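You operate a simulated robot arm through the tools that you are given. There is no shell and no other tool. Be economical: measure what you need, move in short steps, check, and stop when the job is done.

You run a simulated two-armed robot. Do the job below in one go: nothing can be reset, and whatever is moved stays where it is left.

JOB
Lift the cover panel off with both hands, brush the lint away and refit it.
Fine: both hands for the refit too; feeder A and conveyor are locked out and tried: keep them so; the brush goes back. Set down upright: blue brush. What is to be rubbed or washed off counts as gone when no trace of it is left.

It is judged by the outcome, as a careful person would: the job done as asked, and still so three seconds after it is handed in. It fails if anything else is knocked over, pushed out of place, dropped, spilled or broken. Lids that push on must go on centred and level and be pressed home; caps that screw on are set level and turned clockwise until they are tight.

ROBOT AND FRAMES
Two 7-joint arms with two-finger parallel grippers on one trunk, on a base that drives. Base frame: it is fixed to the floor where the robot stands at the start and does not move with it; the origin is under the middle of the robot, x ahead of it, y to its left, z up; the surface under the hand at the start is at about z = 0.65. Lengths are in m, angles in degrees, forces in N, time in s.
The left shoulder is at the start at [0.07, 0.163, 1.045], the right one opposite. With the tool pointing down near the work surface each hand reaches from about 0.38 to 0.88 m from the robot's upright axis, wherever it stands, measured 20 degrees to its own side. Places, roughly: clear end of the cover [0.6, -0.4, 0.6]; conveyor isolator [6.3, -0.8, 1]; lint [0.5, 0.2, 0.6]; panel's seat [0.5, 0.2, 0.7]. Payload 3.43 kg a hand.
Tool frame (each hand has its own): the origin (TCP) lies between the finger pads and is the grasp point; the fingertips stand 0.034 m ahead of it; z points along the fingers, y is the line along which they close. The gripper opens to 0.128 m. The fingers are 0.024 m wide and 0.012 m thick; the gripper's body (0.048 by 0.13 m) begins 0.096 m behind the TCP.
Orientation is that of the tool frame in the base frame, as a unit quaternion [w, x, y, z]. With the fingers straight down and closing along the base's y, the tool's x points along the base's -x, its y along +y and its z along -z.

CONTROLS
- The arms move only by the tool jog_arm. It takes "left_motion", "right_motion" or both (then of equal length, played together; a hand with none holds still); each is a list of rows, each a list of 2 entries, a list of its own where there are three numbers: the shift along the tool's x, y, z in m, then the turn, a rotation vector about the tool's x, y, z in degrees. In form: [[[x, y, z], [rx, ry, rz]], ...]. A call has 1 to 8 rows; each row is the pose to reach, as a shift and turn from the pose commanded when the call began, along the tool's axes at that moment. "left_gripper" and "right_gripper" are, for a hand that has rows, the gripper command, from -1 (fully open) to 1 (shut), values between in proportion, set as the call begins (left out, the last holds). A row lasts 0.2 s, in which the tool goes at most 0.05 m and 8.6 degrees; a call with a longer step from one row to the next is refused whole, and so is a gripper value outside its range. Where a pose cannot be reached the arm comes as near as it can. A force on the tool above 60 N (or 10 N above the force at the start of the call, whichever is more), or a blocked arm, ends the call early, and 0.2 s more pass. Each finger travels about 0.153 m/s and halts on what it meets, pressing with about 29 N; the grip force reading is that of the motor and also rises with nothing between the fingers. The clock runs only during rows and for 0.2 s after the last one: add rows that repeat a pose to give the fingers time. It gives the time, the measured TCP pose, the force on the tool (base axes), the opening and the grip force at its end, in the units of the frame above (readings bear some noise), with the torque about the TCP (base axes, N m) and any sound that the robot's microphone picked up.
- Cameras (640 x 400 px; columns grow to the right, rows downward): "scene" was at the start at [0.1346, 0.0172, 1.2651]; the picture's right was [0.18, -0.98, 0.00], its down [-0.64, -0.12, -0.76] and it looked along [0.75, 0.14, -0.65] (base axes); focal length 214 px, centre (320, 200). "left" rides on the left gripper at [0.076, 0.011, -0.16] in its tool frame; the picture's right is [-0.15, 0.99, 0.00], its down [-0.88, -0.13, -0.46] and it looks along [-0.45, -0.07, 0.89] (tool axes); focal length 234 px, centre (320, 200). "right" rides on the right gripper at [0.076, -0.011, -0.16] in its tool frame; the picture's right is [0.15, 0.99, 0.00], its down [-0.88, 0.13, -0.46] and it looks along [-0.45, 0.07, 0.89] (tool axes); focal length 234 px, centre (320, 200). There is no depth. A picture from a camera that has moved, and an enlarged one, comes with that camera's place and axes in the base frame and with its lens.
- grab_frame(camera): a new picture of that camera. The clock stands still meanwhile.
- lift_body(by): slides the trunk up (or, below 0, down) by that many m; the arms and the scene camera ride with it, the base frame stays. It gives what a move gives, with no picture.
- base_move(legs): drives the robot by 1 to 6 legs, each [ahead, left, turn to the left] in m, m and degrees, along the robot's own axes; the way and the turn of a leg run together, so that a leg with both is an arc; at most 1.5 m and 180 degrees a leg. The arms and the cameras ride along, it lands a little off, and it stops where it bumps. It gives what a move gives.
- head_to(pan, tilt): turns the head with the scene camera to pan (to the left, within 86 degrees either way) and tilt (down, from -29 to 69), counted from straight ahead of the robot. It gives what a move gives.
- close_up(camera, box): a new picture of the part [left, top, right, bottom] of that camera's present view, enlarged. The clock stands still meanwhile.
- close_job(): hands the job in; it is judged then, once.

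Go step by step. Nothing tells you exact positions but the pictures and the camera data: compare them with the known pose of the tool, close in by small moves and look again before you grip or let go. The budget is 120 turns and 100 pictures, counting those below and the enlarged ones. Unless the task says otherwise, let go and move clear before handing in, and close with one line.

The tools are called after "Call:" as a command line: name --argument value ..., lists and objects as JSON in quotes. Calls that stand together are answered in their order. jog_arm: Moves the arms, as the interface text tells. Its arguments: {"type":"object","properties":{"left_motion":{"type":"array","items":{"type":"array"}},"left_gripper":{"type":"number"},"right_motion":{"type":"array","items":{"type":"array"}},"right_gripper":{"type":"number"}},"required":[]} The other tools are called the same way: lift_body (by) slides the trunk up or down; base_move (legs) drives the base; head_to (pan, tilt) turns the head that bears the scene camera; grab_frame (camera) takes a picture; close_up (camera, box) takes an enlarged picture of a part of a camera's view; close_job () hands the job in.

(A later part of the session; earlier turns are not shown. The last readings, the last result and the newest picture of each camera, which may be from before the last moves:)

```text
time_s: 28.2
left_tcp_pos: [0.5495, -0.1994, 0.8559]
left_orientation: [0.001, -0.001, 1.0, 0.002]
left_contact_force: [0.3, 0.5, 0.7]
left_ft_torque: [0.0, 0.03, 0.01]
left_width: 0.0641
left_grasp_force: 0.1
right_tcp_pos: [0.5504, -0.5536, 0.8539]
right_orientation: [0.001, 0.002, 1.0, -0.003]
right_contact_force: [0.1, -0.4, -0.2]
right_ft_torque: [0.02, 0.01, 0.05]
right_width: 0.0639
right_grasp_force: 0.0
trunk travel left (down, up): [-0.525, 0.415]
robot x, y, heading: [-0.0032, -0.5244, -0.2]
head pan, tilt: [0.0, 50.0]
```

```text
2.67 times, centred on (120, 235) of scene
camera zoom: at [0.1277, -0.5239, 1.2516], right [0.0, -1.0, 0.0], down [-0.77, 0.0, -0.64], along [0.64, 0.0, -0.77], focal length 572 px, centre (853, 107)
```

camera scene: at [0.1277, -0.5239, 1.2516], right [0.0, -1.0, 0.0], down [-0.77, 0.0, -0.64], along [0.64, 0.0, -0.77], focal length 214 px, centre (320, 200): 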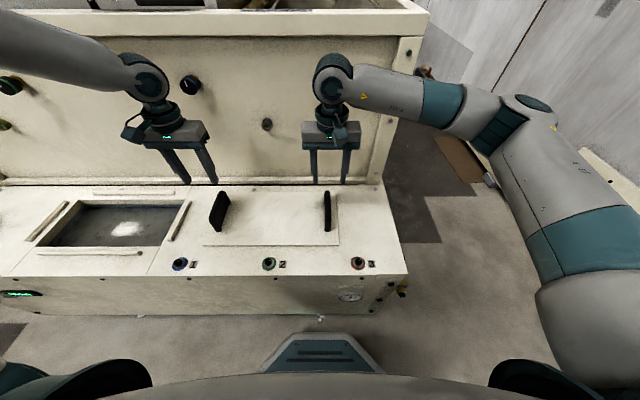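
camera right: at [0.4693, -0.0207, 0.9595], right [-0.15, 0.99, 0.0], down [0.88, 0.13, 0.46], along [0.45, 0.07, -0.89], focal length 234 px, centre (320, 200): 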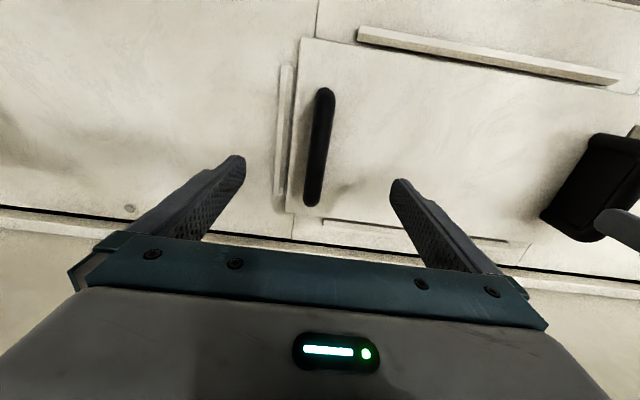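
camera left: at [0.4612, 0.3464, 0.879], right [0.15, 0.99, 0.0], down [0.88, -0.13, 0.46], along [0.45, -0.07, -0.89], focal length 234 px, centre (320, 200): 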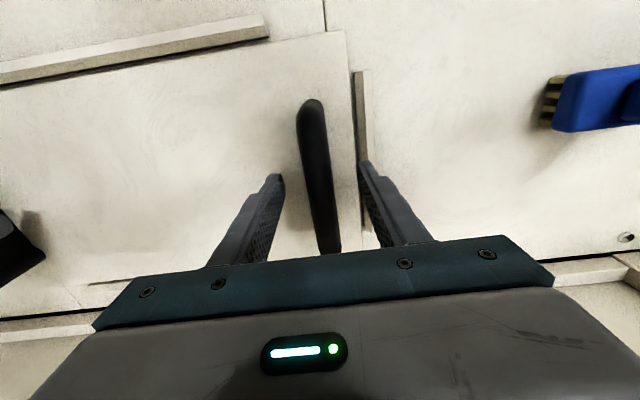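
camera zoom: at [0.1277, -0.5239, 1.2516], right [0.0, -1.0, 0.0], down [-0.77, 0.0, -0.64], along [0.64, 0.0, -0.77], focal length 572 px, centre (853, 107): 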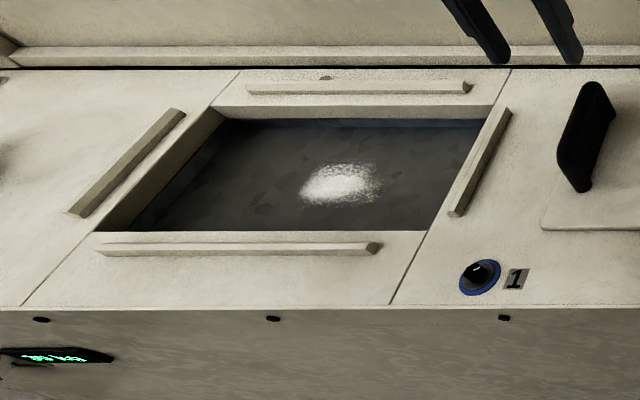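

The panel stands safely on the clear end and a white lint patch is visible in the recess. I drive back left to brush it.

Call:
base_move --legs '[[0, 0.26, 0], [0, 0.28, 0]]'

Call:
head_to --pan 25 --tilt 50

Call:
grab_frame --camera "scene"

Call:
close_up --camera "scene" --box '[160, 120, 480, 320]'

```text
time_s: 31.6
left_tcp_pos: [0.5535, 0.3428, 0.8563]
left_orientation: [0.001, 0.0, 1.0, 0.002]
left_contact_force: [-0.7, 0.1, 0.3]
left_ft_torque: [-0.03, 0.02, 0.02]
left_width: 0.0641
left_grasp_force: 0.0
right_tcp_pos: [0.5511, -0.0092, 0.8533]
right_orientation: [0.001, 0.003, 1.0, -0.003]
right_contact_force: [0.0, 0.0, 0.0]
right_ft_torque: [-0.02, 0.0, 0.0]
right_width: 0.0639
right_grasp_force: 0.0
trunk travel left (down, up): [-0.525, 0.415]
robot x, y, heading: [-0.0001, 0.021, -0.4]
head pan, tilt: [0.0, 50.0]
```

```text
time_s: 32.5
left_tcp_pos: [0.5527, 0.3428, 0.8561]
left_orientation: [0.0, 0.001, 1.0, 0.001]
left_contact_force: [0.4, 0.6, 0.1]
left_ft_torque: [-0.01, -0.02, -0.01]
left_width: 0.064
left_grasp_force: 0.2
right_tcp_pos: [0.5516, -0.0098, 0.8535]
right_orientation: [0.001, 0.004, 1.0, -0.003]
right_contact_force: [-0.8, -0.2, -1.3]
right_ft_torque: [0.03, 0.01, 0.05]
right_width: 0.0639
right_grasp_force: 0.1
trunk travel left (down, up): [-0.525, 0.415]
robot x, y, heading: [0.0046, 0.0185, -0.5]
head pan, tilt: [25.0, 50.0]
```

```text
73 pictures are left
camera scene: at [0.1226, 0.0527, 1.2518], right [0.42, -0.91, 0.0], down [-0.7, -0.32, -0.64], along [0.58, 0.27, -0.77], focal length 214 px, centre (320, 200)
```

scene: 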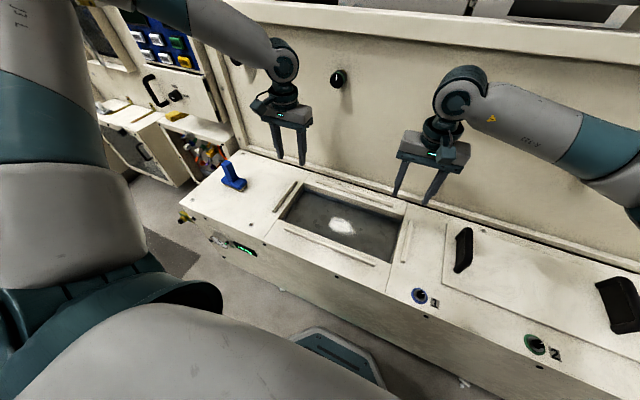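

```text
2.00 times, centred on (320, 220) of scene
camera zoom: at [0.1226, 0.0527, 1.2518], right [0.42, -0.91, 0.0], down [-0.7, -0.32, -0.64], along [0.58, 0.27, -0.77], focal length 429 px, centre (320, 160)
```

zoom: 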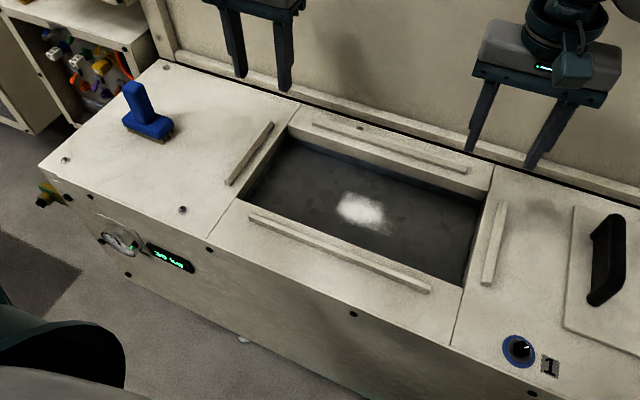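

The brush stands around (0.51, 0.57) on the left part of the bench. I move the left hand near it for a closer look.

Call:
jog_arm --left_motion '[[[0.005, 0.045, 0], [0, 0, 0]], [[0.01, 0.09, 0], [0, 0, 0]], [[0.02, 0.135, 0], [0, 0, 0]], [[0.03, 0.18, -0.02], [0, 0, 0]], [[0.04, 0.21, -0.04], [0, 0, 0]], [[0.04, 0.21, -0.04], [0, 0, 0]]]' --left_gripper -1

Call:
grab_frame --camera "left"

Call:
close_up --camera "scene" --box '[180, 120, 300, 220]'

```text
refused: row 4 steps farther than a row can; nothing moved
```

```text
71 pictures are left
camera left: at [0.476, 0.353, 1.0165], right [0.15, 0.99, 0.0], down [0.88, -0.13, 0.46], along [0.45, -0.06, -0.89], focal length 234 px, centre (320, 200)
```

left: 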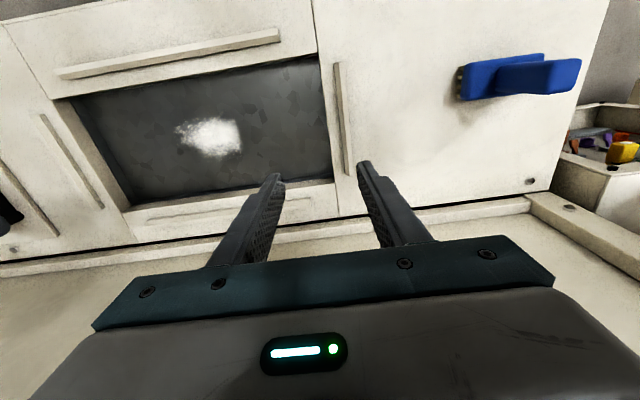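

```text
4.00 times, centred on (240, 170) of scene
camera zoom: at [0.1226, 0.0527, 1.2518], right [0.42, -0.91, 0.0], down [-0.7, -0.32, -0.64], along [0.58, 0.27, -0.77], focal length 858 px, centre (640, 320)
```

zoom: 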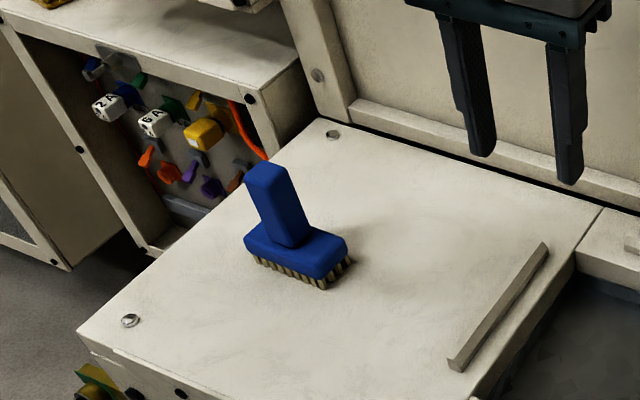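

Brush footprint is centred near (0.506, 0.594), with its upright handle reaching z≈0.76. The lint is at about (0.531, 0.159, 0.607). I move the left hand above the brush in legal steps.

Call:
jog_arm --left_motion '[[[0.008, 0.042, -0.003], [0, 0, 0]], [[0.016, 0.084, -0.006], [0, 0, 0]], [[0.024, 0.126, -0.01], [0, 0, 0]], [[0.032, 0.168, -0.013], [0, 0, 0]], [[0.04, 0.21, -0.016], [0, 0, 0]], [[0.047, 0.25, -0.02], [0, 0, 0]], [[0.047, 0.25, -0.02], [0, 0, 0]]]' --left_gripper -1

Call:
grab_frame --camera "left"

Call:
close_up --camera "scene" --box '[160, 80, 320, 200]'

```text
time_s: 34.1
left_tcp_pos: [0.5069, 0.5929, 0.8776]
left_orientation: [0.001, 0.002, 1.0, 0.003]
left_contact_force: [0.6, 0.0, -0.2]
left_ft_torque: [0.01, -0.02, 0.03]
left_width: 0.1278
left_grasp_force: 0.1
right_tcp_pos: [0.5524, -0.0096, 0.8529]
right_orientation: [0.0, 0.003, 1.0, -0.002]
right_contact_force: [-0.9, -1.0, 0.4]
right_ft_torque: [0.01, 0.03, 0.01]
right_width: 0.0638
right_grasp_force: 0.1
trunk travel left (down, up): [-0.525, 0.415]
robot x, y, heading: [0.0023, 0.0173, -0.5]
head pan, tilt: [25.0, 50.0]
```

```text
69 pictures are left
camera left: at [0.4294, 0.6034, 1.0373], right [0.15, 0.99, 0.01], down [0.88, -0.14, 0.46], along [0.45, -0.06, -0.89], focal length 234 px, centre (320, 200)
```

left: 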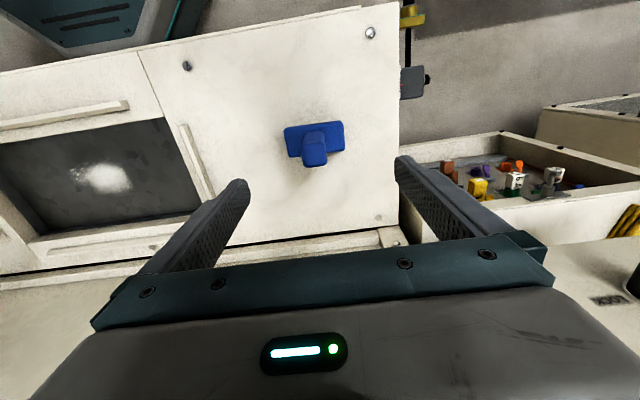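

```text
3.33 times, centred on (240, 140) of scene
camera zoom: at [0.123, 0.0521, 1.2517], right [0.42, -0.91, 0.0], down [-0.7, -0.32, -0.64], along [0.58, 0.27, -0.77], focal length 715 px, centre (587, 400)
```

zoom: 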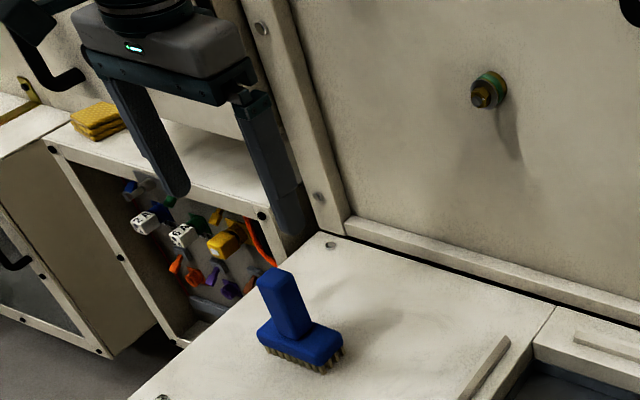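

Handle is about 0.03 wide at (0.509, 0.588). I partly close, descend along it, then check.

Call:
jog_arm --left_motion '[[[-0.001, -0.004, 0.03], [0, 0, 0]], [[-0.001, -0.004, 0.07], [0, 0, 0]], [[-0.001, -0.004, 0.1], [0, 0, 0]], [[-0.001, -0.004, 0.125], [0, 0, 0]], [[-0.001, -0.004, 0.125], [0, 0, 0]]]' --left_gripper -0.2

Call:
grab_frame --camera "left"

Call:
close_up --camera "scene" --box '[180, 100, 300, 200]'

```text
time_s: 35.3
left_tcp_pos: [0.5073, 0.5892, 0.7507]
left_orientation: [0.002, 0.002, 1.0, 0.003]
left_contact_force: [0.5, -0.3, 0.4]
left_ft_torque: [0.03, -0.02, -0.03]
left_width: 0.0768
left_grasp_force: 0.1
right_tcp_pos: [0.5519, -0.0099, 0.8538]
right_orientation: [0.001, 0.003, 1.0, -0.002]
right_contact_force: [-0.1, -0.5, 0.1]
right_ft_torque: [0.0, -0.02, 0.05]
right_width: 0.0639
right_grasp_force: 0.1
trunk travel left (down, up): [-0.525, 0.415]
robot x, y, heading: [0.0001, 0.0207, -0.3]
head pan, tilt: [25.0, 50.0]
```

```text
67 pictures are left
camera left: at [0.4313, 0.6003, 0.9115], right [0.15, 0.99, 0.0], down [0.88, -0.13, 0.46], along [0.45, -0.06, -0.89], focal length 234 px, centre (320, 200)
```

left: 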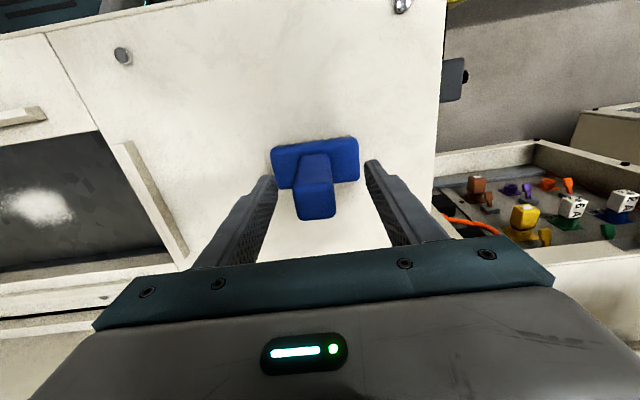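

```text
4.00 times, centred on (240, 150) of scene
camera zoom: at [0.1222, 0.0527, 1.2518], right [0.42, -0.91, 0.0], down [-0.7, -0.32, -0.64], along [0.58, 0.27, -0.77], focal length 858 px, centre (640, 400)
```

zoom: 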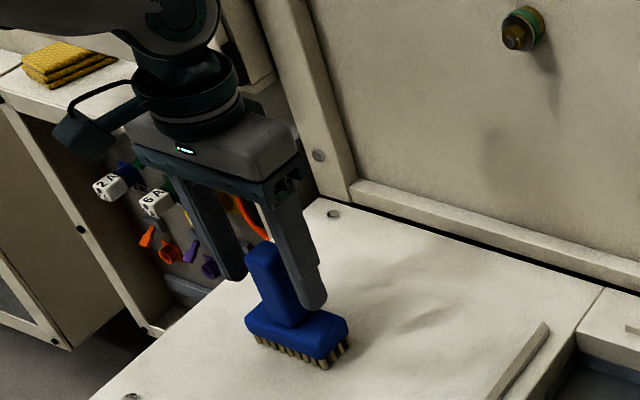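

Aligned. Descend 20 mm more and grip the handle.

Call:
jog_arm --left_motion '[[[-0.003, -0.002, 0.01], [0, 0, 0]], [[-0.003, -0.002, 0.022], [0, 0, 0]], [[-0.003, -0.002, 0.022], [0, 0, 0]]]'

Call:
jog_arm --left_motion '[[[0, 0, 0], [0, 0, 0]], [[0, 0, 0], [0, 0, 0]], [[0, 0, 0], [0, 0, 0]], [[0, 0, 0], [0, 0, 0]]]' --left_gripper 1

Call:
grab_frame --camera "left"

```text
time_s: 36.1
left_tcp_pos: [0.5122, 0.5869, 0.7313]
left_orientation: [0.001, 0.001, 1.0, 0.002]
left_contact_force: [0.5, -0.2, -0.6]
left_ft_torque: [0.02, 0.0, -0.01]
left_width: 0.0764
left_grasp_force: 0.0
right_tcp_pos: [0.5508, -0.0101, 0.8538]
right_orientation: [0.001, 0.003, 1.0, -0.003]
right_contact_force: [-1.2, -0.4, -0.4]
right_ft_torque: [0.03, 0.02, -0.02]
right_width: 0.064
right_grasp_force: 0.0
trunk travel left (down, up): [-0.525, 0.415]
robot x, y, heading: [0.0038, 0.0187, -0.6]
head pan, tilt: [25.0, 50.0]
```

```text
time_s: 37.1
left_tcp_pos: [0.5116, 0.5869, 0.7305]
left_orientation: [0.001, 0.001, 1.0, 0.001]
left_contact_force: [-0.5, -0.6, -0.1]
left_ft_torque: [-0.18, 0.02, -0.03]
left_width: 0.0296
left_grasp_force: 28.2
right_tcp_pos: [0.5515, -0.0092, 0.8546]
right_orientation: [0.001, 0.003, 1.0, -0.003]
right_contact_force: [-0.2, -0.1, 0.4]
right_ft_torque: [-0.01, -0.03, -0.06]
right_width: 0.0642
right_grasp_force: 0.1
trunk travel left (down, up): [-0.525, 0.415]
robot x, y, heading: [0.0008, 0.0169, -0.5]
head pan, tilt: [25.0, 50.0]
```

```text
65 pictures are left
camera left: at [0.4341, 0.5974, 0.8907], right [0.15, 0.99, 0.0], down [0.88, -0.13, 0.46], along [0.45, -0.06, -0.89], focal length 234 px, centre (320, 200)
```

left: 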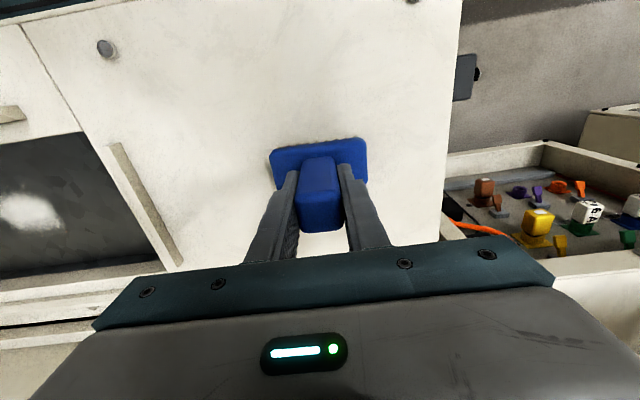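

Brush gripped (0.0296). Lift it, then drive 0.2 m right so the left hand can reach the lint comfortably.

Call:
jog_arm --left_motion '[[[0, 0, -0.03], [0, 0, 0]], [[0, 0, -0.07], [0, 0, 0]], [[0, 0, -0.11], [0, 0, 0]], [[0, 0, -0.13], [0, 0, 0]], [[0, 0, -0.13], [0, 0, 0]]]'

Call:
base_move --legs '[[0, -0.2, 0]]'

Call:
grab_frame --camera "scene"

```text
time_s: 38.3
left_tcp_pos: [0.5105, 0.5891, 0.8618]
left_orientation: [0.0, 0.001, 1.0, 0.002]
left_contact_force: [-0.4, 0.2, -2.0]
left_ft_torque: [0.01, -0.01, 0.0]
left_width: 0.0296
left_grasp_force: 29.1
right_tcp_pos: [0.5518, -0.0098, 0.8537]
right_orientation: [0.001, 0.003, 1.0, -0.002]
right_contact_force: [-0.1, -0.8, 0.3]
right_ft_torque: [0.01, 0.01, 0.0]
right_width: 0.0642
right_grasp_force: 0.0
trunk travel left (down, up): [-0.525, 0.415]
robot x, y, heading: [0.0001, 0.0185, -0.1]
head pan, tilt: [25.0, 50.0]
```

```text
time_s: 39.9
left_tcp_pos: [0.5072, 0.3945, 0.8612]
left_orientation: [0.001, -0.001, 1.0, 0.003]
left_contact_force: [0.5, -1.2, -1.4]
left_ft_torque: [0.01, 0.0, 0.0]
left_width: 0.0296
left_grasp_force: 29.0
right_tcp_pos: [0.5524, -0.2038, 0.853]
right_orientation: [0.0, 0.001, 1.0, -0.003]
right_contact_force: [-0.7, -1.4, -0.1]
right_ft_torque: [0.03, 0.02, -0.03]
right_width: 0.064
right_grasp_force: 0.1
trunk travel left (down, up): [-0.525, 0.415]
robot x, y, heading: [-0.002, -0.1795, -0.4]
head pan, tilt: [25.0, 50.0]
```

```text
64 pictures are left
camera scene: at [0.1215, -0.1424, 1.2518], right [0.42, -0.91, 0.0], down [-0.7, -0.32, -0.64], along [0.58, 0.27, -0.77], focal length 214 px, centre (320, 200)
```

scene: 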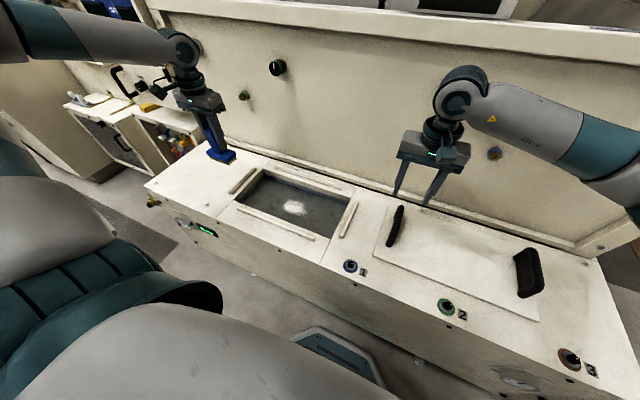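

Brush is held over the bench left of the opening. I bring it over the recess, just left of the lint, and lower part way.

Call:
jog_arm --left_motion '[[[-0.007, -0.044, 0], [0, 0, 0]], [[-0.014, -0.088, 0], [0, 0, 0]], [[-0.021, -0.132, 0], [0, 0, 0]], [[-0.028, -0.1745, 0], [0, 0, 0]], [[-0.028, -0.1745, 0.04], [0, 0, 0]], [[-0.028, -0.1745, 0.08], [0, 0, 0]], [[-0.028, -0.1745, 0.11], [0, 0, 0]], [[-0.028, -0.1745, 0.11], [0, 0, 0]]]'

Call:
grab_frame --camera "left"

Call:
close_up --camera "scene" --box '[200, 120, 400, 245]'

```text
time_s: 41.7
left_tcp_pos: [0.5341, 0.2227, 0.75]
left_orientation: [0.001, -0.001, 1.0, 0.002]
left_contact_force: [0.1, -0.2, -2.3]
left_ft_torque: [0.02, 0.0, 0.0]
left_width: 0.0299
left_grasp_force: 29.2
right_tcp_pos: [0.5506, -0.2035, 0.8541]
right_orientation: [0.001, 0.002, 1.0, -0.002]
right_contact_force: [-0.8, 0.2, 0.3]
right_ft_torque: [-0.04, -0.02, -0.01]
right_width: 0.0642
right_grasp_force: 0.1
trunk travel left (down, up): [-0.525, 0.415]
robot x, y, heading: [-0.0015, -0.1773, -0.3]
head pan, tilt: [25.0, 50.0]
```

```text
63 pictures are left
camera left: at [0.4576, 0.232, 0.9109], right [0.15, 0.99, 0.0], down [0.88, -0.13, 0.46], along [0.45, -0.06, -0.89], focal length 234 px, centre (320, 200)
```

left: 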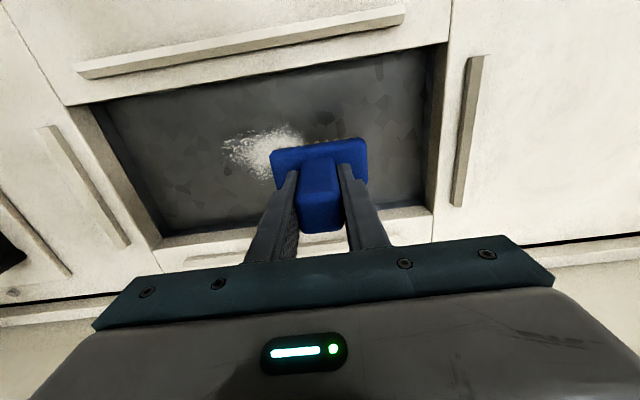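

```text
3.20 times, centred on (300, 182) of scene
camera zoom: at [0.1211, -0.1421, 1.2518], right [0.42, -0.91, 0.0], down [-0.7, -0.32, -0.64], along [0.58, 0.27, -0.77], focal length 686 px, centre (384, 256)
```

zoom: 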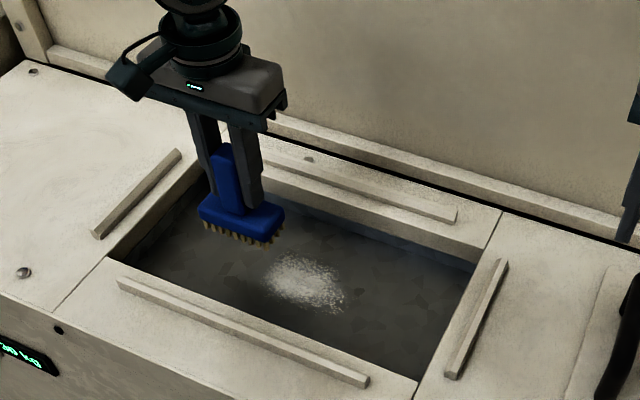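

Lint spans roughly x 0.50–0.57, y 0.09–0.20. I lower the brush toward the recess floor gently.

Call:
jog_arm --left_motion '[[[0, 0, 0.02], [0, 0, 0]], [[0, 0, 0.04], [0, 0, 0]], [[0, 0, 0.052], [0, 0, 0]], [[0, 0, 0.056], [0, 0, 0]], [[0, 0, 0.056], [0, 0, 0]]]'

Call:
close_up --camera "scene" --box '[200, 120, 400, 245]'

```text
time_s: 42.9
left_tcp_pos: [0.534, 0.2208, 0.6943]
left_orientation: [0.0, -0.001, 1.0, 0.001]
left_contact_force: [0.1, -0.2, -2.0]
left_ft_torque: [0.01, 0.03, -0.01]
left_width: 0.0298
left_grasp_force: 29.8
right_tcp_pos: [0.5507, -0.2034, 0.8543]
right_orientation: [0.001, 0.001, 1.0, -0.003]
right_contact_force: [-0.1, -0.5, 0.1]
right_ft_torque: [0.01, 0.0, -0.01]
right_width: 0.0639
right_grasp_force: 0.1
trunk travel left (down, up): [-0.525, 0.415]
robot x, y, heading: [0.0005, -0.1782, -0.4]
head pan, tilt: [25.0, 50.0]
```

```text
3.20 times, centred on (300, 182) of scene
camera zoom: at [0.1216, -0.1418, 1.2517], right [0.42, -0.91, 0.0], down [-0.7, -0.32, -0.64], along [0.58, 0.27, -0.77], focal length 686 px, centre (384, 256)
```

zoom: 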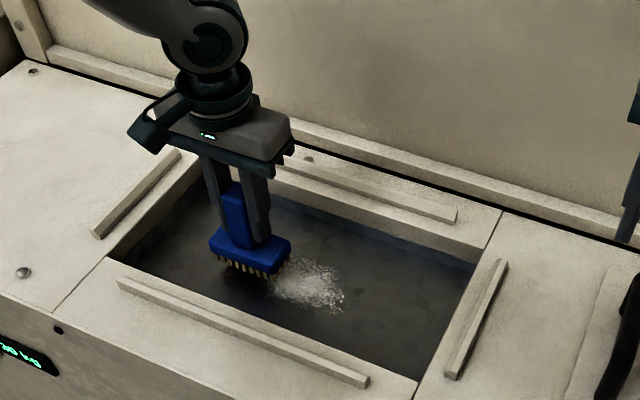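

Still just above. I creep down to find contact.

Call:
jog_arm --left_motion '[[[0, 0, 0.003], [0, 0, 0]], [[0, 0, 0.006], [0, 0, 0]], [[0, 0, 0.006], [0, 0, 0]]]'

Call:
jog_arm --left_motion '[[[0, 0, 0.002], [0, 0, 0]], [[0, 0, 0.004], [0, 0, 0]], [[0, 0, 0.004], [0, 0, 0]]]'

```text
time_s: 43.7
left_tcp_pos: [0.5358, 0.2215, 0.6886]
left_orientation: [0.001, -0.001, 1.0, 0.001]
left_contact_force: [-0.8, 0.7, -1.2]
left_ft_torque: [-0.01, 0.0, 0.01]
left_width: 0.0298
left_grasp_force: 28.8
right_tcp_pos: [0.551, -0.2038, 0.8543]
right_orientation: [0.001, 0.0, 1.0, -0.003]
right_contact_force: [-0.6, -0.7, 0.4]
right_ft_torque: [-0.02, -0.01, 0.0]
right_width: 0.0639
right_grasp_force: 0.0
trunk travel left (down, up): [-0.525, 0.415]
robot x, y, heading: [-0.0004, -0.178, -0.4]
head pan, tilt: [25.0, 50.0]
```

```text
time_s: 44.5
left_tcp_pos: [0.5361, 0.2202, 0.6851]
left_orientation: [0.001, 0.0, 1.0, 0.002]
left_contact_force: [0.7, -0.5, -2.1]
left_ft_torque: [-0.01, 0.0, 0.0]
left_width: 0.0298
left_grasp_force: 29.3
right_tcp_pos: [0.5512, -0.2032, 0.8541]
right_orientation: [0.001, 0.001, 1.0, -0.003]
right_contact_force: [0.0, 0.4, -0.9]
right_ft_torque: [0.01, 0.0, 0.05]
right_width: 0.0641
right_grasp_force: 0.0
trunk travel left (down, up): [-0.525, 0.415]
robot x, y, heading: [0.0002, -0.1767, -0.1]
head pan, tilt: [25.0, 50.0]
```

Call:
jog_arm --left_motion '[[[0, 0, 0.002], [0, 0, 0]], [[0, 0, 0.004], [0, 0, 0]], [[0, 0, 0.004], [0, 0, 0]]]'

Call:
jog_arm --left_motion '[[[0, 0, 0.002], [0, 0, 0]], [[0, 0, 0.003], [0, 0, 0]], [[0, 0, 0.003], [0, 0, 0]]]'

Call:
close_up --camera "scene" --box '[230, 160, 350, 235]'

```text
time_s: 45.3
left_tcp_pos: [0.5349, 0.2202, 0.6809]
left_orientation: [0.0, -0.001, 1.0, 0.001]
left_contact_force: [0.3, 0.2, -1.3]
left_ft_torque: [0.02, 0.0, 0.0]
left_width: 0.0296
left_grasp_force: 29.0
right_tcp_pos: [0.5517, -0.2036, 0.8539]
right_orientation: [0.001, 0.001, 1.0, -0.003]
right_contact_force: [0.1, -0.2, 0.9]
right_ft_torque: [-0.02, -0.02, 0.0]
right_width: 0.0641
right_grasp_force: 0.1
trunk travel left (down, up): [-0.525, 0.415]
robot x, y, heading: [-0.0003, -0.171, -0.2]
head pan, tilt: [25.0, 50.0]
```

```text
time_s: 46.1
left_tcp_pos: [0.5361, 0.2204, 0.6808]
left_orientation: [0.003, 0.0, 1.0, 0.003]
left_contact_force: [2.3, 9.0, 31.5]
left_ft_torque: [-0.71, 0.43, -0.01]
left_width: 0.0296
left_grasp_force: 29.4
right_tcp_pos: [0.5492, -0.2035, 0.8558]
right_orientation: [0.002, 0.0, 1.0, -0.002]
right_contact_force: [-0.1, 0.6, 0.4]
right_ft_torque: [0.0, -0.02, 0.05]
right_width: 0.064
right_grasp_force: 0.0
trunk travel left (down, up): [-0.525, 0.415]
robot x, y, heading: [-0.0002, -0.1745, -0.3]
head pan, tilt: [25.0, 50.0]
```

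```text
5.33 times, centred on (290, 198) of scene
camera zoom: at [0.1189, -0.143, 1.2524], right [0.42, -0.91, 0.0], down [-0.69, -0.32, -0.64], along [0.58, 0.27, -0.76], focal length 1144 px, centre (480, 213)
```

zoom: 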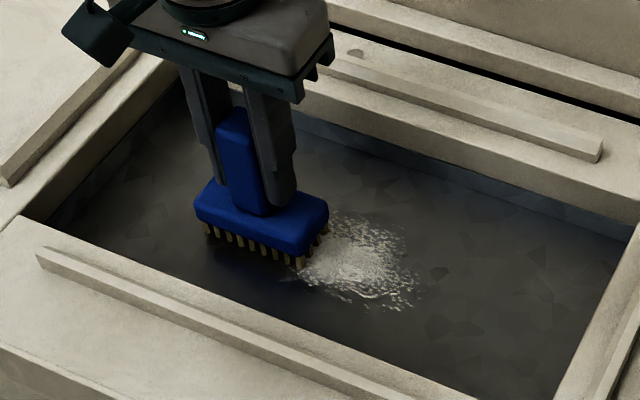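

Contact found at TCP z≈0.681. I back off slightly to a light pressure and sweep across the lint in two lanes.

Call:
jog_arm --left_motion '[[[0, 0, -0.0015], [0, 0, 0]], [[0, -0.035, -0.0015], [0, 0, 0]], [[0, -0.07, -0.0015], [0, 0, 0]], [[0, -0.105, -0.0015], [0, 0, 0]], [[0, -0.14, -0.0015], [0, 0, 0]], [[0, -0.14, -0.0015], [0, 0, 0]]]'

Call:
close_up --camera "scene" --box '[230, 160, 390, 260]'

```text
time_s: 47.5
left_tcp_pos: [0.5311, 0.0817, 0.68]
left_orientation: [0.001, 0.0, 1.0, 0.0]
left_contact_force: [-4.4, 10.9, 16.9]
left_ft_torque: [0.11, 0.25, -0.17]
left_width: 0.0298
left_grasp_force: 30.0
left hand out of reach, approached as far as the arm can: row 5, 6
right_tcp_pos: [0.5496, -0.2032, 0.854]
right_orientation: [0.002, 0.002, 1.0, -0.002]
right_contact_force: [0.0, 0.2, 0.5]
right_ft_torque: [-0.01, 0.01, 0.02]
right_width: 0.0638
right_grasp_force: 0.1
trunk travel left (down, up): [-0.525, 0.415]
robot x, y, heading: [-0.001, -0.1751, -0.3]
head pan, tilt: [25.0, 50.0]
```

```text
4.00 times, centred on (310, 210) of scene
camera zoom: at [0.1195, -0.1416, 1.2516], right [0.42, -0.91, 0.0], down [-0.69, -0.32, -0.64], along [0.58, 0.27, -0.77], focal length 858 px, centre (360, 160)
```

zoom: 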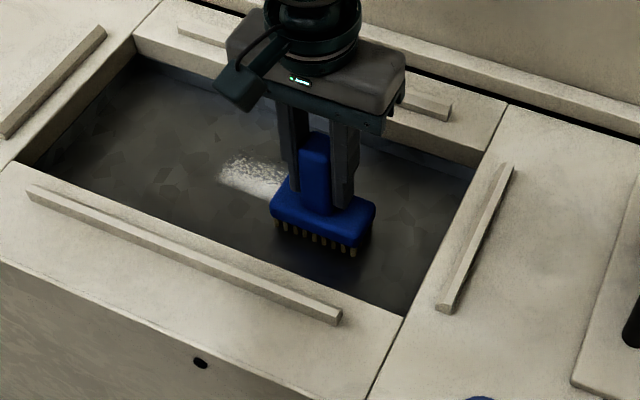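

The front part is cleared; a strip remains behind the stroke. I sweep back with the brush ~30 mm further in, then once again.

Call:
jog_arm --left_motion '[[[0, 0.03, 0], [0, 0, 0]], [[-0.03, 0.05, 0], [0, 0, 0]], [[-0.03, 0.09, 0], [0, 0, 0]], [[-0.03, 0.135, 0], [0, 0, 0]], [[-0.03, 0.1, 0], [0, 0, 0]], [[-0.03, 0.065, 0], [0, 0, 0]], [[-0.03, 0.03, 0], [0, 0, 0]], [[-0.03, 0.03, 0], [0, 0, 0]]]'

Call:
close_up --camera "scene" --box '[230, 160, 390, 260]'

```text
time_s: 49.3
left_tcp_pos: [0.5629, 0.1146, 0.6823]
left_orientation: [0.0, 0.0, 1.0, 0.001]
left_contact_force: [0.4, 0.1, -1.8]
left_ft_torque: [0.01, 0.03, 0.01]
left_width: 0.0296
left_grasp_force: 29.4
right_tcp_pos: [0.5513, -0.2021, 0.8539]
right_orientation: [0.0, 0.001, 1.0, -0.004]
right_contact_force: [-1.0, -0.4, 0.5]
right_ft_torque: [-0.01, 0.01, 0.0]
right_width: 0.0638
right_grasp_force: 0.0
trunk travel left (down, up): [-0.525, 0.415]
robot x, y, heading: [0.0071, -0.1737, -0.2]
head pan, tilt: [25.0, 50.0]
```

```text
4.00 times, centred on (310, 210) of scene
camera zoom: at [0.1212, -0.1409, 1.2518], right [0.42, -0.91, 0.0], down [-0.7, -0.32, -0.64], along [0.58, 0.27, -0.77], focal length 858 px, centre (360, 160)
```

zoom: 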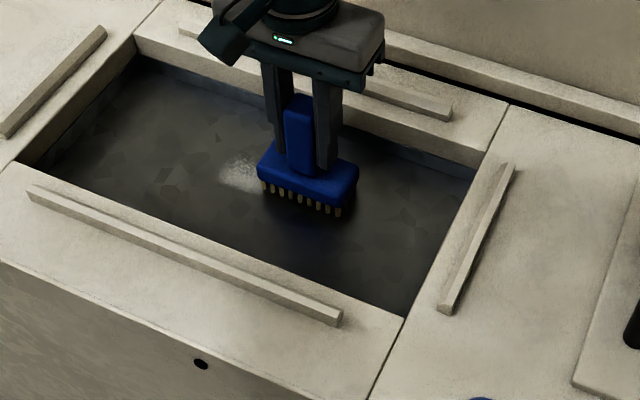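

The brush rode slightly free on the return. I press down ~3 mm and sweep again over the remaining patch.

Call:
jog_arm --left_motion '[[[0, 0, 0.002], [0, 0, 0]], [[0, 0, 0.0035], [0, 0, 0]], [[0, 0.03, 0.0035], [0, 0, 0]], [[0, 0.06, 0.0035], [0, 0, 0]], [[0, 0.09, 0.0035], [0, 0, 0]], [[0, 0.115, 0.0035], [0, 0, 0]], [[0, 0.115, 0.0035], [0, 0, 0]]]'

Call:
close_up --camera "scene" --box '[230, 160, 390, 260]'

```text
time_s: 50.9
left_tcp_pos: [0.5618, 0.2275, 0.6811]
left_orientation: [0.002, 0.0, 1.0, 0.002]
left_contact_force: [1.3, -9.8, 13.5]
left_ft_torque: [-1.42, -0.15, 0.05]
left_width: 0.0295
left_grasp_force: 29.2
right_tcp_pos: [0.55, -0.2037, 0.8541]
right_orientation: [0.002, 0.003, 1.0, -0.001]
right_contact_force: [0.1, -0.5, 0.0]
right_ft_torque: [-0.03, 0.03, 0.0]
right_width: 0.0636
right_grasp_force: 0.1
trunk travel left (down, up): [-0.525, 0.415]
robot x, y, heading: [0.0008, -0.1774, -0.2]
head pan, tilt: [25.0, 50.0]
```

```text
4.00 times, centred on (310, 210) of scene
camera zoom: at [0.1205, -0.1438, 1.252], right [0.42, -0.91, 0.0], down [-0.7, -0.32, -0.64], along [0.58, 0.27, -0.77], focal length 858 px, centre (360, 160)
```

zoom: 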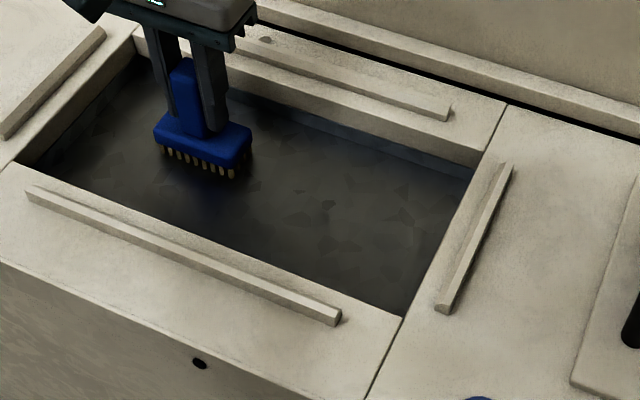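

It looks clean; I do one more overlapping pass for any faint trace, then lift out and look closely.

Call:
jog_arm --left_motion '[[[0, -0.04, 0], [0, 0, 0]], [[0, -0.08, 0], [0, 0, 0]], [[0.005, -0.115, 0], [0, 0, 0]], [[0.04, -0.12, 0], [0, 0, 0]], [[0.045, -0.085, 0], [0, 0, 0]], [[0.045, -0.05, 0], [0, 0, 0]], [[0.045, -0.015, 0], [0, 0, 0]], [[0.045, 0, 0], [0, 0, 0]]]'

Call:
jog_arm --left_motion '[[[-0.02, -0.03, 0], [0, 0, 0]], [[-0.02, -0.07, 0], [0, 0, 0]], [[-0.02, -0.11, 0], [0, 0, 0]], [[-0.02, -0.07, 0], [0, 0, 0]], [[-0.02, -0.03, 0], [0, 0, 0]], [[-0.02, 0, 0], [0, 0, 0]], [[-0.02, 0, -0.04], [0, 0, 0]], [[-0.02, 0, -0.08], [0, 0, 0]]]'

Call:
jog_arm --left_motion '[[[0, 0, -0.04], [0, 0, 0]], [[0, 0, -0.08], [0, 0, 0]], [[0, 0.04, -0.1], [0, 0, 0]], [[0, 0.08, -0.1], [0, 0, 0]], [[0, 0.12, -0.1], [0, 0, 0]], [[0, 0.16, -0.1], [0, 0, 0]], [[0, 0.16, -0.1], [0, 0, 0]]]'

Call:
close_up --camera "scene" --box '[230, 160, 390, 260]'

Call:
grab_frame --camera "left"

```text
time_s: 52.7
left_tcp_pos: [0.5152, 0.2282, 0.6805]
left_orientation: [0.001, 0.0, 1.0, 0.002]
left_contact_force: [-1.3, -17.2, 18.5]
left_ft_torque: [-1.52, 0.15, 0.17]
left_width: 0.0298
left_grasp_force: 29.0
right_tcp_pos: [0.55, -0.2048, 0.855]
right_orientation: [0.002, 0.001, 1.0, -0.002]
right_contact_force: [1.2, 0.2, 0.5]
right_ft_torque: [-0.01, -0.01, 0.03]
right_width: 0.064
right_grasp_force: 0.1
trunk travel left (down, up): [-0.525, 0.415]
robot x, y, heading: [-0.0003, -0.1746, -0.2]
head pan, tilt: [25.0, 50.0]
```

```text
time_s: 54.5
left_tcp_pos: [0.5378, 0.2279, 0.7584]
left_orientation: [0.0, -0.001, 1.0, 0.003]
left_contact_force: [0.1, 0.1, -1.8]
left_ft_torque: [0.02, -0.03, 0.02]
left_width: 0.0295
left_grasp_force: 28.8
right_tcp_pos: [0.5512, -0.2041, 0.8545]
right_orientation: [0.002, 0.001, 1.0, -0.002]
right_contact_force: [0.0, -0.1, 0.0]
right_ft_torque: [0.03, -0.04, -0.01]
right_width: 0.0638
right_grasp_force: 0.1
trunk travel left (down, up): [-0.525, 0.415]
robot x, y, heading: [-0.0023, -0.1755, -0.1]
head pan, tilt: [25.0, 50.0]
```

```text
time_s: 56.1
left_tcp_pos: [0.535, 0.3856, 0.86]
left_orientation: [0.001, 0.0, 1.0, 0.003]
left_contact_force: [-0.3, 0.7, -0.3]
left_ft_torque: [-0.02, -0.01, 0.0]
left_width: 0.0299
left_grasp_force: 28.8
right_tcp_pos: [0.5512, -0.203, 0.8543]
right_orientation: [0.0, 0.001, 1.0, -0.003]
right_contact_force: [1.2, -0.1, -0.3]
right_ft_torque: [-0.01, 0.01, -0.01]
right_width: 0.0641
right_grasp_force: 0.0
trunk travel left (down, up): [-0.525, 0.415]
robot x, y, heading: [0.0002, -0.1736, -0.4]
head pan, tilt: [25.0, 50.0]
```

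```text
4.00 times, centred on (310, 210) of scene
camera zoom: at [0.1218, -0.1425, 1.2517], right [0.42, -0.91, 0.0], down [-0.7, -0.32, -0.64], along [0.58, 0.27, -0.77], focal length 858 px, centre (360, 160)
```

zoom: 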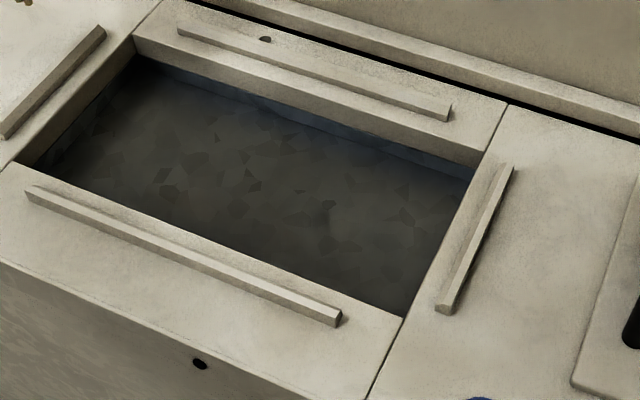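

```text
55 pictures are left
camera left: at [0.4585, 0.3959, 1.0192], right [0.15, 0.99, 0.0], down [0.88, -0.13, 0.46], along [0.45, -0.06, -0.89], focal length 234 px, centre (320, 200)
```

left: 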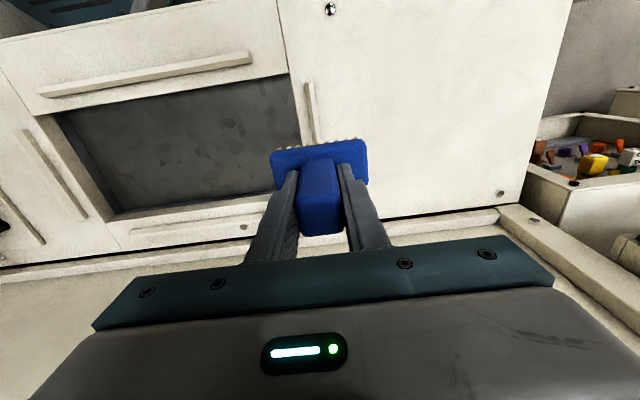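

No lint visible; one tight check of the floor, then I drive left 0.2 m to put the brush back.

Call:
close_up --camera "scene" --box '[255, 175, 335, 225]'

Call:
base_move --legs '[[0, 0.2, 0]]'

```text
8.00 times, centred on (295, 200) of scene
camera zoom: at [0.1218, -0.1425, 1.2517], right [0.42, -0.91, 0.0], down [-0.7, -0.32, -0.64], along [0.58, 0.27, -0.77], focal length 1716 px, centre (520, 200)
```

zoom: 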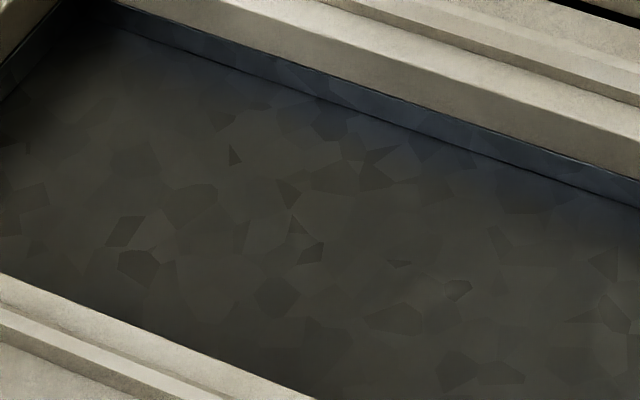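

```text
time_s: 57.7
left_tcp_pos: [0.5396, 0.5773, 0.8595]
left_orientation: [0.001, 0.002, 1.0, 0.002]
left_contact_force: [0.6, -0.6, -0.9]
left_ft_torque: [0.01, -0.03, 0.02]
left_width: 0.0298
left_grasp_force: 29.2
right_tcp_pos: [0.5522, -0.011, 0.8535]
right_orientation: [0.001, 0.004, 1.0, -0.002]
right_contact_force: [-0.2, 0.1, 0.2]
right_ft_torque: [-0.04, -0.04, 0.01]
right_width: 0.064
right_grasp_force: 0.0
trunk travel left (down, up): [-0.525, 0.415]
robot x, y, heading: [0.0007, 0.0196, -0.6]
head pan, tilt: [25.0, 50.0]
```

The recess is clean. I lower the brush to its original spot.

Call:
jog_arm --left_motion '[[[0.028, 0.0095, 0], [0, 0, 0]], [[0.028, 0.0095, 0.04], [0, 0, 0]], [[0.028, 0.0095, 0.08], [0, 0, 0]], [[0.028, 0.0095, 0.11], [0, 0, 0]], [[0.028, 0.0095, 0.122], [0, 0, 0]], [[0.028, 0.0095, 0.127], [0, 0, 0]], [[0.028, 0.0095, 0.127], [0, 0, 0]]]'

Call:
close_up --camera "scene" --box '[180, 120, 300, 220]'

```text
time_s: 59.3
left_tcp_pos: [0.5108, 0.5886, 0.7306]
left_orientation: [0.0, 0.002, 1.0, 0.001]
left_contact_force: [-0.4, 0.2, -2.0]
left_ft_torque: [-0.02, 0.0, 0.0]
left_width: 0.0298
left_grasp_force: 29.3
right_tcp_pos: [0.552, -0.0124, 0.8534]
right_orientation: [0.0, 0.004, 1.0, -0.003]
right_contact_force: [-0.2, 0.0, 0.4]
right_ft_torque: [0.02, -0.02, 0.01]
right_width: 0.0639
right_grasp_force: 0.0
trunk travel left (down, up): [-0.525, 0.415]
robot x, y, heading: [0.0015, 0.0192, -0.3]
head pan, tilt: [25.0, 50.0]
```

```text
4.00 times, centred on (240, 170) of scene
camera zoom: at [0.1228, 0.0518, 1.2517], right [0.41, -0.91, 0.0], down [-0.7, -0.32, -0.64], along [0.58, 0.27, -0.77], focal length 858 px, centre (640, 320)
```

zoom: 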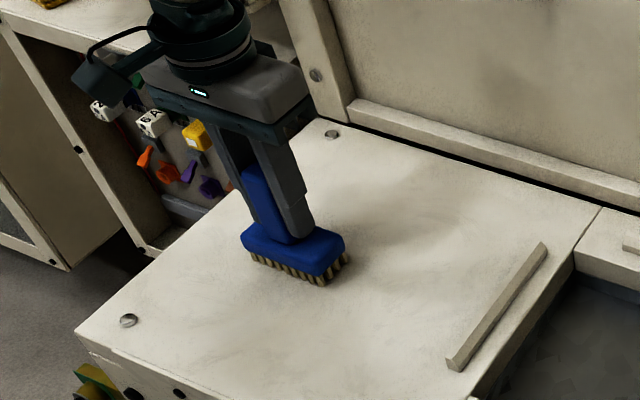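

Almost touching; I creep down to feel contact.

Call:
jog_arm --left_motion '[[[0, 0, 0.001], [0, 0, 0]], [[0, 0, 0.002], [0, 0, 0]], [[0, 0, 0.002], [0, 0, 0]]]'

Call:
jog_arm --left_motion '[[[0, 0, 0.001], [0, 0, 0]], [[0, 0, 0.0015], [0, 0, 0]], [[0, 0, 0.0015], [0, 0, 0]]]'

```text
time_s: 60.1
left_tcp_pos: [0.5118, 0.5865, 0.7297]
left_orientation: [0.001, 0.002, 1.0, 0.002]
left_contact_force: [-0.8, 1.0, 0.0]
left_ft_torque: [-0.04, -0.01, -0.01]
left_width: 0.0295
left_grasp_force: 29.1
right_tcp_pos: [0.5527, -0.0123, 0.8545]
right_orientation: [0.001, 0.004, 1.0, -0.003]
right_contact_force: [0.2, 0.0, 0.2]
right_ft_torque: [0.01, 0.01, 0.03]
right_width: 0.064
right_grasp_force: 0.0
trunk travel left (down, up): [-0.525, 0.415]
robot x, y, heading: [-0.0, 0.019, -0.4]
head pan, tilt: [25.0, 50.0]
```

```text
time_s: 60.9
left_tcp_pos: [0.5128, 0.5879, 0.7297]
left_orientation: [0.002, 0.002, 1.0, 0.003]
left_contact_force: [1.2, 2.7, 8.4]
left_ft_torque: [-0.22, -0.18, -0.01]
left_width: 0.0297
left_grasp_force: 29.2
right_tcp_pos: [0.5525, -0.0119, 0.8546]
right_orientation: [0.002, 0.004, 1.0, -0.002]
right_contact_force: [-0.6, 0.4, 1.0]
right_ft_torque: [0.03, -0.03, 0.02]
right_width: 0.0639
right_grasp_force: 0.1
trunk travel left (down, up): [-0.525, 0.415]
robot x, y, heading: [0.002, 0.0151, -0.3]
head pan, tilt: [25.0, 50.0]
```

The brush stands on the bench. Release and rise straight up.

Call:
jog_arm --left_motion '[[[0, 0, -0.0015], [0, 0, 0]], [[0, 0, -0.0015], [0, 0, 0]], [[0, 0, -0.0015], [0, 0, 0]]]' --left_gripper -0.2

Call:
jog_arm --left_motion '[[[0, 0, -0.03], [0, 0, 0]], [[0, 0, -0.07], [0, 0, 0]], [[0, 0, -0.11], [0, 0, 0]], [[0, 0, -0.125], [0, 0, 0]], [[0, 0, -0.125], [0, 0, 0]]]'

Call:
close_up --camera "scene" --box '[180, 120, 300, 220]'

```text
time_s: 61.7
left_tcp_pos: [0.5126, 0.5885, 0.7299]
left_orientation: [0.001, 0.002, 1.0, 0.001]
left_contact_force: [-0.7, 0.6, 0.5]
left_ft_torque: [0.03, -0.01, -0.04]
left_width: 0.0767
left_grasp_force: 0.0
right_tcp_pos: [0.5522, -0.0118, 0.8542]
right_orientation: [0.001, 0.004, 1.0, -0.002]
right_contact_force: [0.0, -0.1, 0.1]
right_ft_torque: [-0.01, -0.03, 0.0]
right_width: 0.0638
right_grasp_force: 0.0
trunk travel left (down, up): [-0.525, 0.415]
robot x, y, heading: [0.003, 0.0167, -0.5]
head pan, tilt: [25.0, 50.0]
```

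```text
time_s: 62.9
left_tcp_pos: [0.5105, 0.5878, 0.8553]
left_orientation: [0.001, 0.002, 1.0, 0.001]
left_contact_force: [-0.3, 0.1, -0.5]
left_ft_torque: [0.02, 0.0, 0.0]
left_width: 0.0766
left_grasp_force: 0.1
right_tcp_pos: [0.5519, -0.0108, 0.8537]
right_orientation: [0.001, 0.003, 1.0, -0.003]
right_contact_force: [-0.5, -0.2, 0.3]
right_ft_torque: [-0.02, 0.04, -0.02]
right_width: 0.0638
right_grasp_force: 0.1
trunk travel left (down, up): [-0.525, 0.415]
robot x, y, heading: [0.0017, 0.0195, -0.6]
head pan, tilt: [25.0, 50.0]
```

```text
4.00 times, centred on (240, 170) of scene
camera zoom: at [0.1226, 0.0517, 1.2518], right [0.41, -0.91, 0.0], down [-0.7, -0.32, -0.64], along [0.58, 0.27, -0.77], focal length 858 px, centre (640, 320)
```

zoom: 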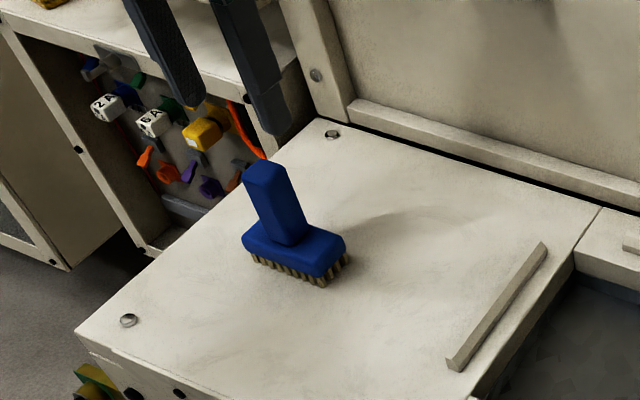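

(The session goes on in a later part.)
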